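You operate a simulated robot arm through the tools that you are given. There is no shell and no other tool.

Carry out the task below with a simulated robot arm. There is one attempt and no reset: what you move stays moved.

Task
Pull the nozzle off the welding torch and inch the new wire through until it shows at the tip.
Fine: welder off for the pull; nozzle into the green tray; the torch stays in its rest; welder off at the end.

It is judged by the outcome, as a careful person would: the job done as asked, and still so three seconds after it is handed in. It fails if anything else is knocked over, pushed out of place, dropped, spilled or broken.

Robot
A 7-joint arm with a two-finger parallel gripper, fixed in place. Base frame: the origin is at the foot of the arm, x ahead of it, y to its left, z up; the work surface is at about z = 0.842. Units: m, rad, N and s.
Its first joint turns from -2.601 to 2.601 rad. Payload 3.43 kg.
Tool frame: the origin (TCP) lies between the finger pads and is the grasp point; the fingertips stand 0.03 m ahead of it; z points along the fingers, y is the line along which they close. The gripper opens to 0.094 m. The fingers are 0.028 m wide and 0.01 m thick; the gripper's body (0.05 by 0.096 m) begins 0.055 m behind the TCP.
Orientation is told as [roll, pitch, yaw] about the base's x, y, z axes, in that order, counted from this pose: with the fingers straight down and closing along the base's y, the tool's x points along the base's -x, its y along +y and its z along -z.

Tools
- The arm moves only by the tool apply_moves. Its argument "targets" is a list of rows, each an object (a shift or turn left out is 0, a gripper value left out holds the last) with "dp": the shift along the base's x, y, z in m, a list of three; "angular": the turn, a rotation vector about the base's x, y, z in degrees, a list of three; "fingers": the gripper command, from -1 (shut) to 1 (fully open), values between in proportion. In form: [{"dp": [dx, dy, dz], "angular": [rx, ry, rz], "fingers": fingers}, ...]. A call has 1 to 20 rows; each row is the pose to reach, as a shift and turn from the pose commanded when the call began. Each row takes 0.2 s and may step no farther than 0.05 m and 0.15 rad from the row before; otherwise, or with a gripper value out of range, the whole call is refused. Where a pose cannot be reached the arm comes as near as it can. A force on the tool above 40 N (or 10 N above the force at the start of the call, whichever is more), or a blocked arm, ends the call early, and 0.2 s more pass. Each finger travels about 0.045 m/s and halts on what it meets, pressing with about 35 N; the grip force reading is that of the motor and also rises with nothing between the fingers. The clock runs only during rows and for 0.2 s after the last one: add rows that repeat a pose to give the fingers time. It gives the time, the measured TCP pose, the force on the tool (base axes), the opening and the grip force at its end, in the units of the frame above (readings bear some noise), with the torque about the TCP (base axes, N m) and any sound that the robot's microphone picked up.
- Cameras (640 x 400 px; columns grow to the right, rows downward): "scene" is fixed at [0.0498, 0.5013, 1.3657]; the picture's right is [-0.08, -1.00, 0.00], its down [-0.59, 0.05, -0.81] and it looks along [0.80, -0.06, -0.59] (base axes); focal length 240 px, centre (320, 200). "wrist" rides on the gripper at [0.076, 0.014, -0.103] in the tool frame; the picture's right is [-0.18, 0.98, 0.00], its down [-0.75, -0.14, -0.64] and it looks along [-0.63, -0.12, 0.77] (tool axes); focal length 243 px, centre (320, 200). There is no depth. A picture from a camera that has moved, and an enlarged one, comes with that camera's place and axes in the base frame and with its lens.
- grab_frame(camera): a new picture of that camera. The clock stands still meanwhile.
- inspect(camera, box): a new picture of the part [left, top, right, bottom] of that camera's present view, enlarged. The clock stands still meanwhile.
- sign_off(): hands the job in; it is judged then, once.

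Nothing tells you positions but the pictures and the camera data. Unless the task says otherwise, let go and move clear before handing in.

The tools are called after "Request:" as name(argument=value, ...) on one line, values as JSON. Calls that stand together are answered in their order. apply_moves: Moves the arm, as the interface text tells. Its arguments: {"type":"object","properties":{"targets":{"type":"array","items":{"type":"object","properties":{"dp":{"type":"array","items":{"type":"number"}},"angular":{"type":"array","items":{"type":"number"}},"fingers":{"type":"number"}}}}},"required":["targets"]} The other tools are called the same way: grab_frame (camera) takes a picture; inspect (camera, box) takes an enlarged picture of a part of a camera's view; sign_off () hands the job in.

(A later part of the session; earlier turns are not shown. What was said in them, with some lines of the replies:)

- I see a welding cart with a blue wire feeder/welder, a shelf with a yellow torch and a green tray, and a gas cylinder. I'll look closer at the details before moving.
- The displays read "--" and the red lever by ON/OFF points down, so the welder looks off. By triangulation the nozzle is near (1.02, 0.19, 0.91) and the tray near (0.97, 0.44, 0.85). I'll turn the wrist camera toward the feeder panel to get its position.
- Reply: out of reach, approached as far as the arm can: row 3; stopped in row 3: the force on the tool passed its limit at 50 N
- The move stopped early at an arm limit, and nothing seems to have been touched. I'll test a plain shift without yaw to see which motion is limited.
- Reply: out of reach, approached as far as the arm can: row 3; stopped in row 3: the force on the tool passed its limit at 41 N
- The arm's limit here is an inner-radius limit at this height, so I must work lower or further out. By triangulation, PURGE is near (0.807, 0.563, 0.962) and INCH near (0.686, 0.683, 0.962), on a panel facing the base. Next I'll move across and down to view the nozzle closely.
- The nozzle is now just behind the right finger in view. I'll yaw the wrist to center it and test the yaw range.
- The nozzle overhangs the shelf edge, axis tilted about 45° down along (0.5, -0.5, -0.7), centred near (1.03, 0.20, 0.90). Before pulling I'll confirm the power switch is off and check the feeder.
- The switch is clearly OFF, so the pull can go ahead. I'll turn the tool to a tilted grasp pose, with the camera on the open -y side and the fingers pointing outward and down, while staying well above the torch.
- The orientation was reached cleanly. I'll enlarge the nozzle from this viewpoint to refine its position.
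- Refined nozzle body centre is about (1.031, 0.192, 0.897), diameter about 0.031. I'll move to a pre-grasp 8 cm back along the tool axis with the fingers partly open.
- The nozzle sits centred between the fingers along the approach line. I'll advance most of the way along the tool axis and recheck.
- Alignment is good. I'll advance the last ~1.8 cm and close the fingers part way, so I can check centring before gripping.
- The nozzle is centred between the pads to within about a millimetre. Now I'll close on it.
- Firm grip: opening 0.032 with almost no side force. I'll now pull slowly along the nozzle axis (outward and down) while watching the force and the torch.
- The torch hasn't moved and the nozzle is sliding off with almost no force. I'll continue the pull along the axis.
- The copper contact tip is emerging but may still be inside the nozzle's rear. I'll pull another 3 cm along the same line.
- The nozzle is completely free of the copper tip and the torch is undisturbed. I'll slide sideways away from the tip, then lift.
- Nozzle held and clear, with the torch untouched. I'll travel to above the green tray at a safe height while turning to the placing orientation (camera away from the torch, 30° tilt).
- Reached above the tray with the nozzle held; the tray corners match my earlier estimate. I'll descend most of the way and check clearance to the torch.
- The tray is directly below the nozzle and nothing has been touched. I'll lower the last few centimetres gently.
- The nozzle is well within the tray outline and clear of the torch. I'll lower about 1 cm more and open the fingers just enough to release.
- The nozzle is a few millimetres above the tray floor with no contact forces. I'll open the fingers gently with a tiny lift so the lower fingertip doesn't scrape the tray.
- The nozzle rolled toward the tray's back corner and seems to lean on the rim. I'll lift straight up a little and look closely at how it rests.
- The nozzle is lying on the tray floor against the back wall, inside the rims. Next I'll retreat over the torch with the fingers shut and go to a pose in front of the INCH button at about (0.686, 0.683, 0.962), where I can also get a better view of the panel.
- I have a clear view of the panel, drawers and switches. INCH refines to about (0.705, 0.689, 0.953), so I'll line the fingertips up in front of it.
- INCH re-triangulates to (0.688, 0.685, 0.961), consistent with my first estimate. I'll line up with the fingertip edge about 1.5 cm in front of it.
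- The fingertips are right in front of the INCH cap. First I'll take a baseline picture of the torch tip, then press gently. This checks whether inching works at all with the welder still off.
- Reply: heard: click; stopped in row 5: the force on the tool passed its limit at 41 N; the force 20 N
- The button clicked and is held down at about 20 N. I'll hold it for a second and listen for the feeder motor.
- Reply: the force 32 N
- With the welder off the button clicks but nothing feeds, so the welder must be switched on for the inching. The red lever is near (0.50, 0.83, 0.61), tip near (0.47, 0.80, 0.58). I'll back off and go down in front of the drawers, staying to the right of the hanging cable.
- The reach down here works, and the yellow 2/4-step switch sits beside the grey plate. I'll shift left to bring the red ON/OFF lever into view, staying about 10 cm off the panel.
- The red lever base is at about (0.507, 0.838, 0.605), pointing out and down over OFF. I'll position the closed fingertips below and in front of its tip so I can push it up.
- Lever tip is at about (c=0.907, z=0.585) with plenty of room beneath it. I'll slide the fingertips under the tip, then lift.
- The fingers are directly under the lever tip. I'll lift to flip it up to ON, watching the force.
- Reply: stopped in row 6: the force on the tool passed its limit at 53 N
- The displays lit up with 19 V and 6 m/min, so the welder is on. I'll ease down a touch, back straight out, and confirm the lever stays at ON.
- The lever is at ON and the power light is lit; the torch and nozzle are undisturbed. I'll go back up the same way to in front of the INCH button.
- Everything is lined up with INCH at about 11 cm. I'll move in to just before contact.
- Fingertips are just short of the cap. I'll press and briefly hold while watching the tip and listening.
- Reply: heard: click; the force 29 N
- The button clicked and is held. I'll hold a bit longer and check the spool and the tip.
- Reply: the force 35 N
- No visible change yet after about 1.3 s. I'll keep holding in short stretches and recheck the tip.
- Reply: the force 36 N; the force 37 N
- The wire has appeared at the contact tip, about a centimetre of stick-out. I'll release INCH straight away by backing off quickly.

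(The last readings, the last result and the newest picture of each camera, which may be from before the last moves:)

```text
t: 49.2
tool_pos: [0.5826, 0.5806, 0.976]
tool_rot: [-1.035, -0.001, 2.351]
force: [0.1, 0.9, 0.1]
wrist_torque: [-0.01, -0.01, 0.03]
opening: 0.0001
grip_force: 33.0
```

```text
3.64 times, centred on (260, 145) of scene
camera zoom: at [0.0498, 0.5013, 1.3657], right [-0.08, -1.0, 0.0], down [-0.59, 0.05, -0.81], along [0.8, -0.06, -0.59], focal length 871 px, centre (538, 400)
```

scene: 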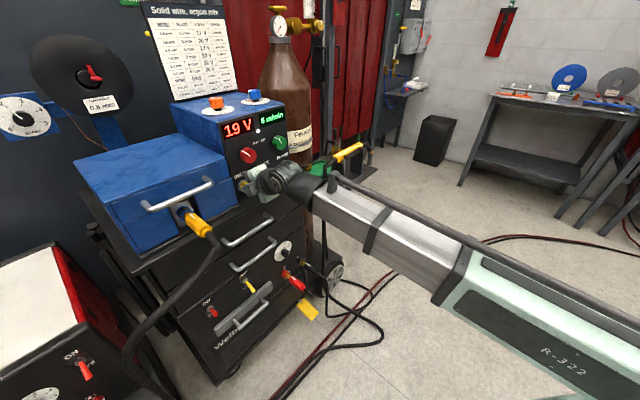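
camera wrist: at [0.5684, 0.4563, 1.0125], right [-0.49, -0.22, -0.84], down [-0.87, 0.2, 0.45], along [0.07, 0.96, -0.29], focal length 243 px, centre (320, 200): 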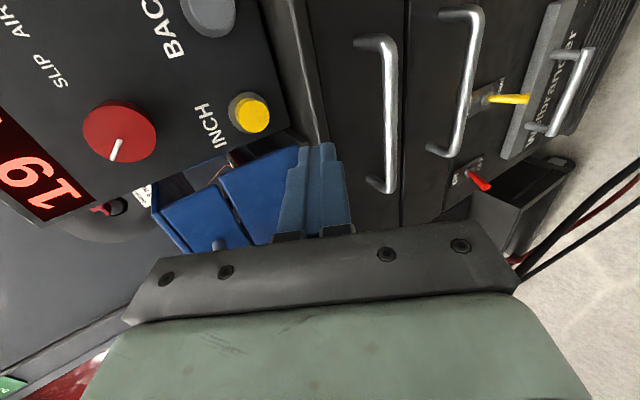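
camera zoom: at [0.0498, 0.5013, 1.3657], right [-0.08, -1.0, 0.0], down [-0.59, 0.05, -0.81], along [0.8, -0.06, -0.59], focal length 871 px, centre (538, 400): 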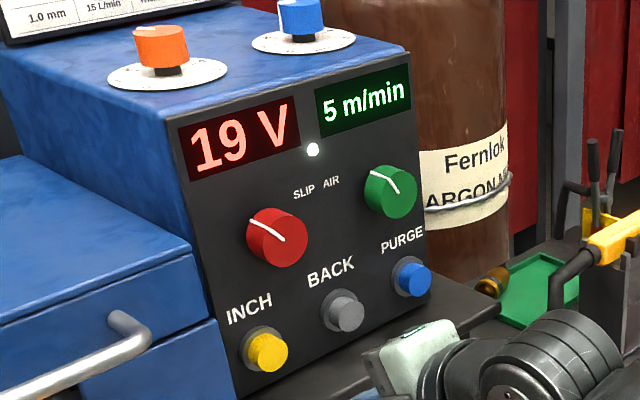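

The wire shows at the tip (roughly 1.5 cm) and INCH has sprung back. Now I'll return to the power switch, this time positioning above the lever to push it down to OFF.

Request:
apply_moves(targets=[{"dp": [-0.0071, 0.0071, -0.045]}, {"dp": [-0.0212, 0.0071, -0.09]}, {"dp": [-0.0354, 0.0071, -0.135]}, {"dp": [-0.0424, 0.0141, -0.18]}, {"dp": [-0.0495, 0.0212, -0.225]}, {"dp": [-0.0601, 0.0318, -0.265]}, {"dp": [-0.0849, 0.0566, -0.29]}, {"dp": [-0.1167, 0.0884, -0.29]}, {"dp": [-0.1485, 0.1202, -0.29]}, {"dp": [-0.181, 0.1527, -0.29]}, {"dp": [-0.181, 0.1527, -0.29]}])

Request:
grab_frame(camera="wrist")

Request:
inspect(camera="scene", box=[150, 230, 290, 350])

```text
t: 51.6
tool_pos: [0.3968, 0.7364, 0.6854]
tool_rot: [-1.035, -0.002, 2.353]
force: [-0.3, -0.4, 0.4]
wrist_torque: [0.02, -0.02, -0.02]
opening: 0.0002
grip_force: 32.9
```

```text
taken
camera wrist: at [0.3845, 0.616, 0.725], right [-0.49, -0.22, -0.84], down [-0.87, 0.2, 0.45], along [0.07, 0.96, -0.29], focal length 243 px, centre (320, 200)
```

wrist: 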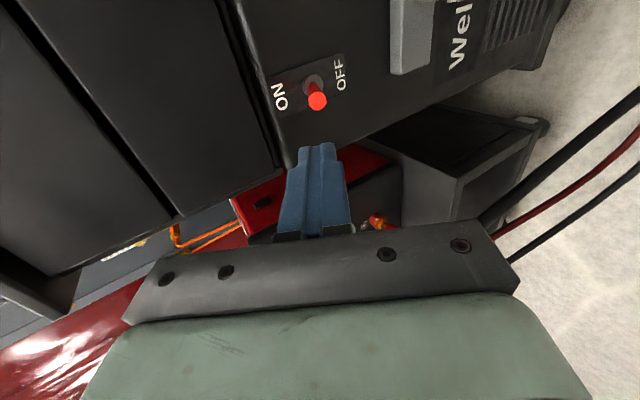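

```text
3.33 times, centred on (220, 290) of scene
camera zoom: at [0.0498, 0.5013, 1.3657], right [-0.08, -1.0, 0.0], down [-0.59, 0.05, -0.81], along [0.8, -0.06, -0.59], focal length 798 px, centre (653, -100)
```

zoom: 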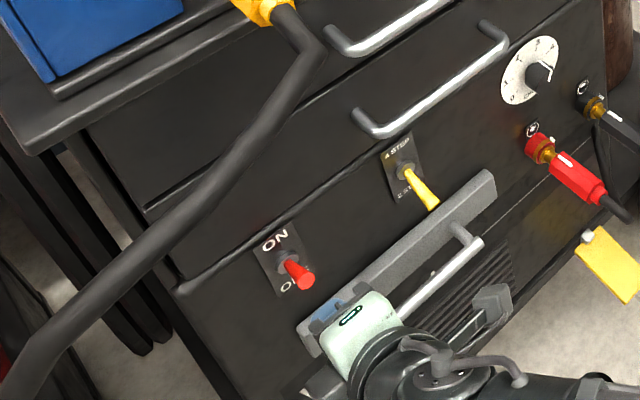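

The lever is at ON with its tip at about z=0.625, and my fingertips are above that level. I'll slide in above the lever and check.

Request:
apply_moves(targets=[{"dp": [0.023, 0.02, 0]}, {"dp": [0.046, 0.041, 0]}, {"dp": [0.0679, 0.0608, 0]}, {"dp": [0.0679, 0.0608, 0]}])

Request:
inspect(camera="wrist", box=[200, 60, 440, 240])

Request:
inspect(camera="scene", box=[150, 230, 290, 350])

```text
t: 52.6
tool_pos: [0.4676, 0.7959, 0.6847]
tool_rot: [-1.035, -0.001, 2.352]
force: [-0.2, 0.0, 0.0]
wrist_torque: [0.03, -0.01, 0.01]
opening: 0.0
grip_force: 33.5
```

```text
2.22 times, centred on (320, 150) of wrist
camera zoom: at [0.4556, 0.675, 0.7255], right [-0.49, -0.22, -0.84], down [-0.87, 0.2, 0.45], along [0.07, 0.96, -0.29], focal length 539 px, centre (320, 311)
```

zoom: 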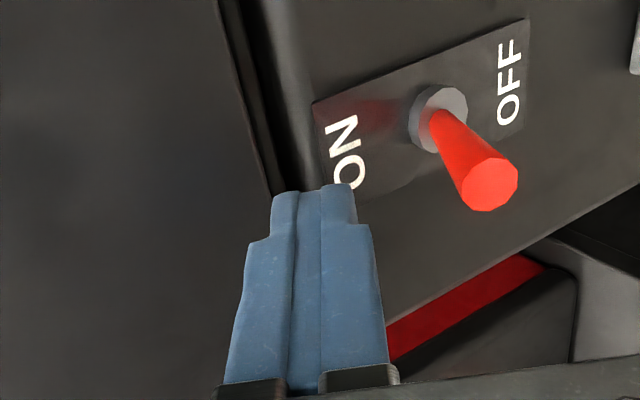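

```text
3.33 times, centred on (220, 290) of scene
camera zoom: at [0.0498, 0.5013, 1.3657], right [-0.08, -1.0, 0.0], down [-0.59, 0.05, -0.81], along [0.8, -0.06, -0.59], focal length 798 px, centre (653, -100)
```

zoom: 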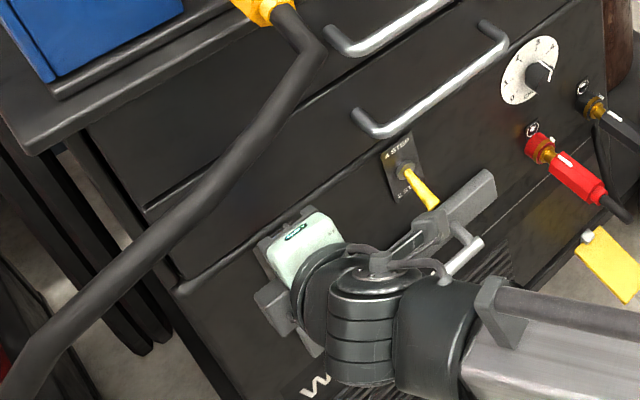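

The fingertips are directly above the lever. I'll push it down to OFF while watching the force.

Request:
apply_moves(targets=[{"dp": [0, 0, -0.012]}, {"dp": [0, 0, -0.024]}, {"dp": [0, 0, -0.036]}, {"dp": [0, 0, -0.048]}, {"dp": [0, 0, -0.058]}, {"dp": [0, 0, -0.066]}, {"dp": [0, 0, -0.072]}, {"dp": [0, 0, -0.072]}])

Request:
inspect(camera="wrist", box=[200, 60, 440, 240])

Request:
inspect(camera="scene", box=[205, 90, 315, 200])

```text
t: 54.1
tool_pos: [0.4683, 0.7957, 0.6237]
tool_rot: [-1.043, -0.003, 2.359]
force: [-3.5, -5.1, 14.2]
wrist_torque: [0.09, -0.13, -0.02]
opening: 0.0
grip_force: 33.1
stopped in row 7: the force on the tool passed its limit at 48 N (the readings are from after the stop); the commanded pose is now the measured one
```

```text
2.22 times, centred on (320, 150) of wrist
camera zoom: at [0.4565, 0.6746, 0.663], right [-0.48, -0.22, -0.85], down [-0.88, 0.19, 0.45], along [0.06, 0.96, -0.28], focal length 539 px, centre (320, 311)
```

zoom: 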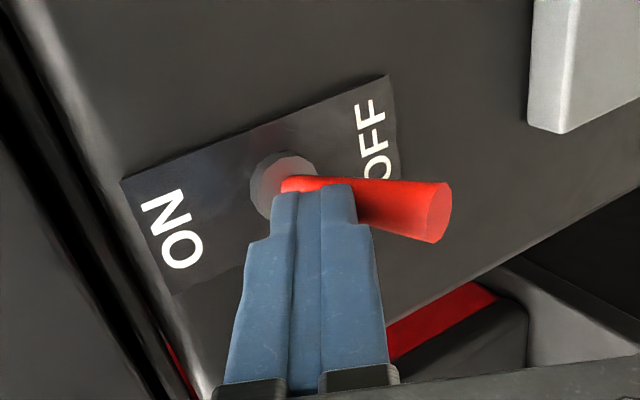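

```text
3.64 times, centred on (260, 145) of scene
camera zoom: at [0.0498, 0.5013, 1.3657], right [-0.08, -1.0, 0.0], down [-0.59, 0.05, -0.81], along [0.8, -0.06, -0.59], focal length 871 px, centre (538, 400)
```

zoom: 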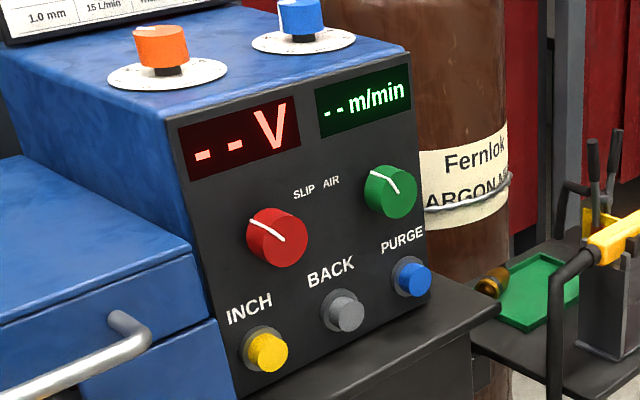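

The displays are back to "--" and the power lamp is out, so the welder is off. I'll lift slightly, back straight out and move clear.

Request:
apply_moves(targets=[{"dp": [0, 0, 0.012]}, {"dp": [-0.02, -0.02, 0.014]}, {"dp": [-0.05, -0.05, 0.014]}, {"dp": [-0.08, -0.08, 0.014]}, {"dp": [-0.06, -0.12, 0.014]}, {"dp": [-0.035, -0.155, 0.014]}, {"dp": [-0.01, -0.19, 0.014]}, {"dp": [-0.01, -0.19, 0.014]}])

Request:
grab_frame(camera="wrist")

Request:
grab_frame(camera="scene")

Request:
inspect(camera="scene", box=[190, 285, 260, 335])

Request:
inspect(camera="scene", box=[290, 125, 390, 205])

```text
t: 56.0
tool_pos: [0.461, 0.6048, 0.6362]
tool_rot: [-1.042, -0.001, 2.356]
force: [0.1, -0.2, 0.3]
wrist_torque: [-0.01, 0.0, -0.04]
opening: 0.0
grip_force: 32.9
```

```text
taken
camera wrist: at [0.4496, 0.4846, 0.676], right [-0.48, -0.22, -0.85], down [-0.87, 0.19, 0.45], along [0.06, 0.96, -0.28], focal length 243 px, centre (320, 200)
```

wrist: 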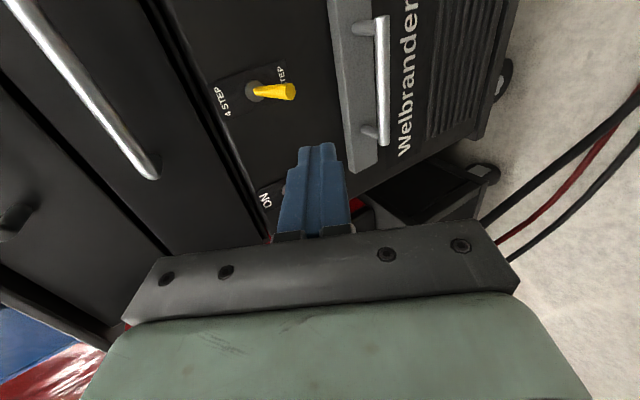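

```text
taken
```

scene: 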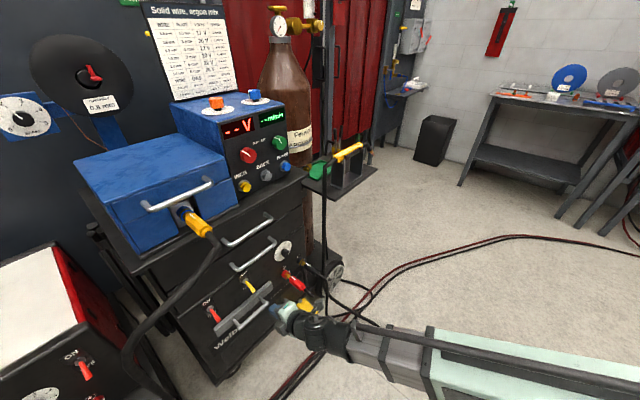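

```text
8.00 times, centred on (225, 310) of scene
camera zoom: at [0.0498, 0.5013, 1.3657], right [-0.08, -1.0, 0.0], down [-0.59, 0.05, -0.81], along [0.8, -0.06, -0.59], focal length 1916 px, centre (1080, -680)
```

zoom: 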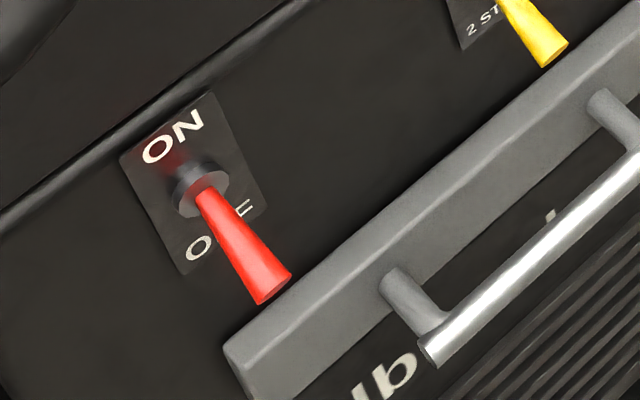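

```text
5.00 times, centred on (340, 165) of scene
camera zoom: at [0.0498, 0.5013, 1.3657], right [-0.08, -1.0, 0.0], down [-0.59, 0.05, -0.81], along [0.8, -0.06, -0.59], focal length 1197 px, centre (220, 375)
```

zoom: 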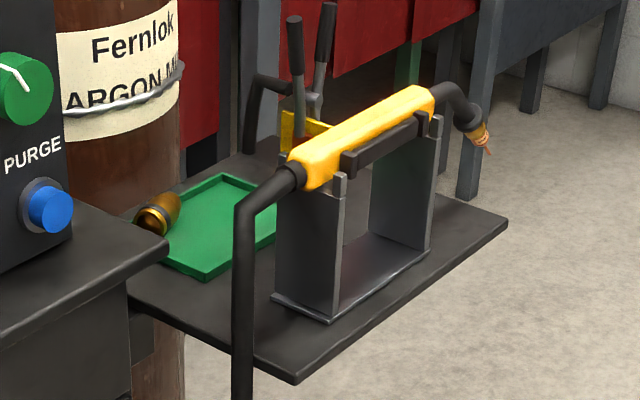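

The lever is at OFF, the wire shows at the tip, the nozzle lies in the tray and the torch sits in its rest. I'll take one last check around the gripper and the wire before handing in.

Request:
inspect(camera="scene", box=[230, 250, 370, 360])

Request:
inspect(camera="scene", box=[355, 137, 387, 157])

Request:
inspect(camera="scene", box=[296, 158, 326, 180])

```text
3.64 times, centred on (300, 305) of scene
camera zoom: at [0.0498, 0.5013, 1.3657], right [-0.08, -1.0, 0.0], down [-0.59, 0.05, -0.81], along [0.8, -0.06, -0.59], focal length 871 px, centre (393, -182)
```

zoom: 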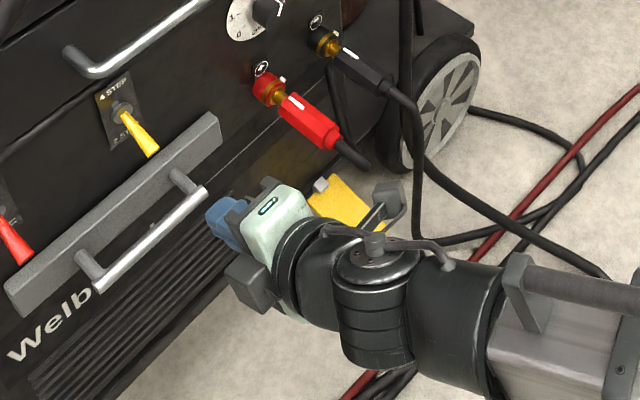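

```text
16.00 times, centred on (371, 147) of scene
camera zoom: at [0.0498, 0.5013, 1.3657], right [-0.08, -1.0, 0.0], down [-0.59, 0.05, -0.81], along [0.8, -0.06, -0.59], focal length 3831 px, centre (-496, 1048)
```

zoom: 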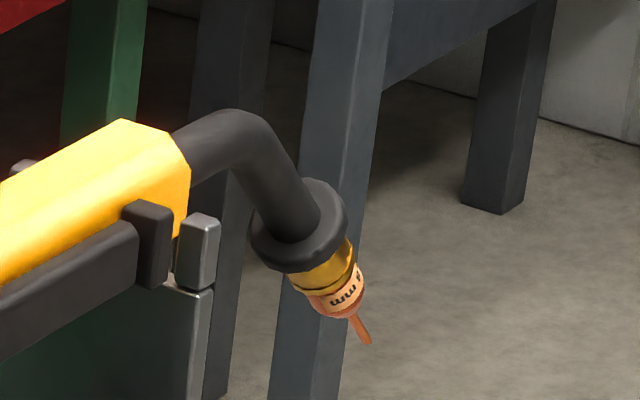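

```text
16.00 times, centred on (311, 169) of scene
camera zoom: at [0.0498, 0.5013, 1.3657], right [-0.08, -1.0, 0.0], down [-0.59, 0.05, -0.81], along [0.8, -0.06, -0.59], focal length 3831 px, centre (464, 696)
```

zoom: 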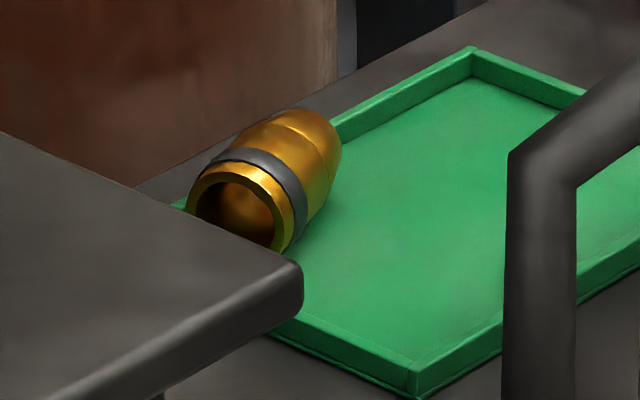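

I see the wire sticking out of the contact tip, the nozzle resting still on the tray floor, the torch in its rest, and the welder lever at OFF with dark displays. The gripper is clear of everything, so I'm handing in the job.

Request:
sign_off()

```text
The job is handed in.
```

The nozzle is off the torch and in the green tray, and the new wire now shows at the contact tip. Roughly 1.5 cm of it sticks out.

- **Welder:** it was off for the pull. INCH fed nothing with the welder off, so I switched it on only to inch the wire. I then switched it off again. The lever is at OFF and the displays show "--".
- **Torch:** it stayed in its rest and did not visibly move during the pull.
- **Nozzle:** it rolled toward the back of the tray when I released it. It is lying inside the rims against the back wall, and it has not moved since.

Nothing else in the pictures was moved or knocked. I backed the arm clear before handing in.
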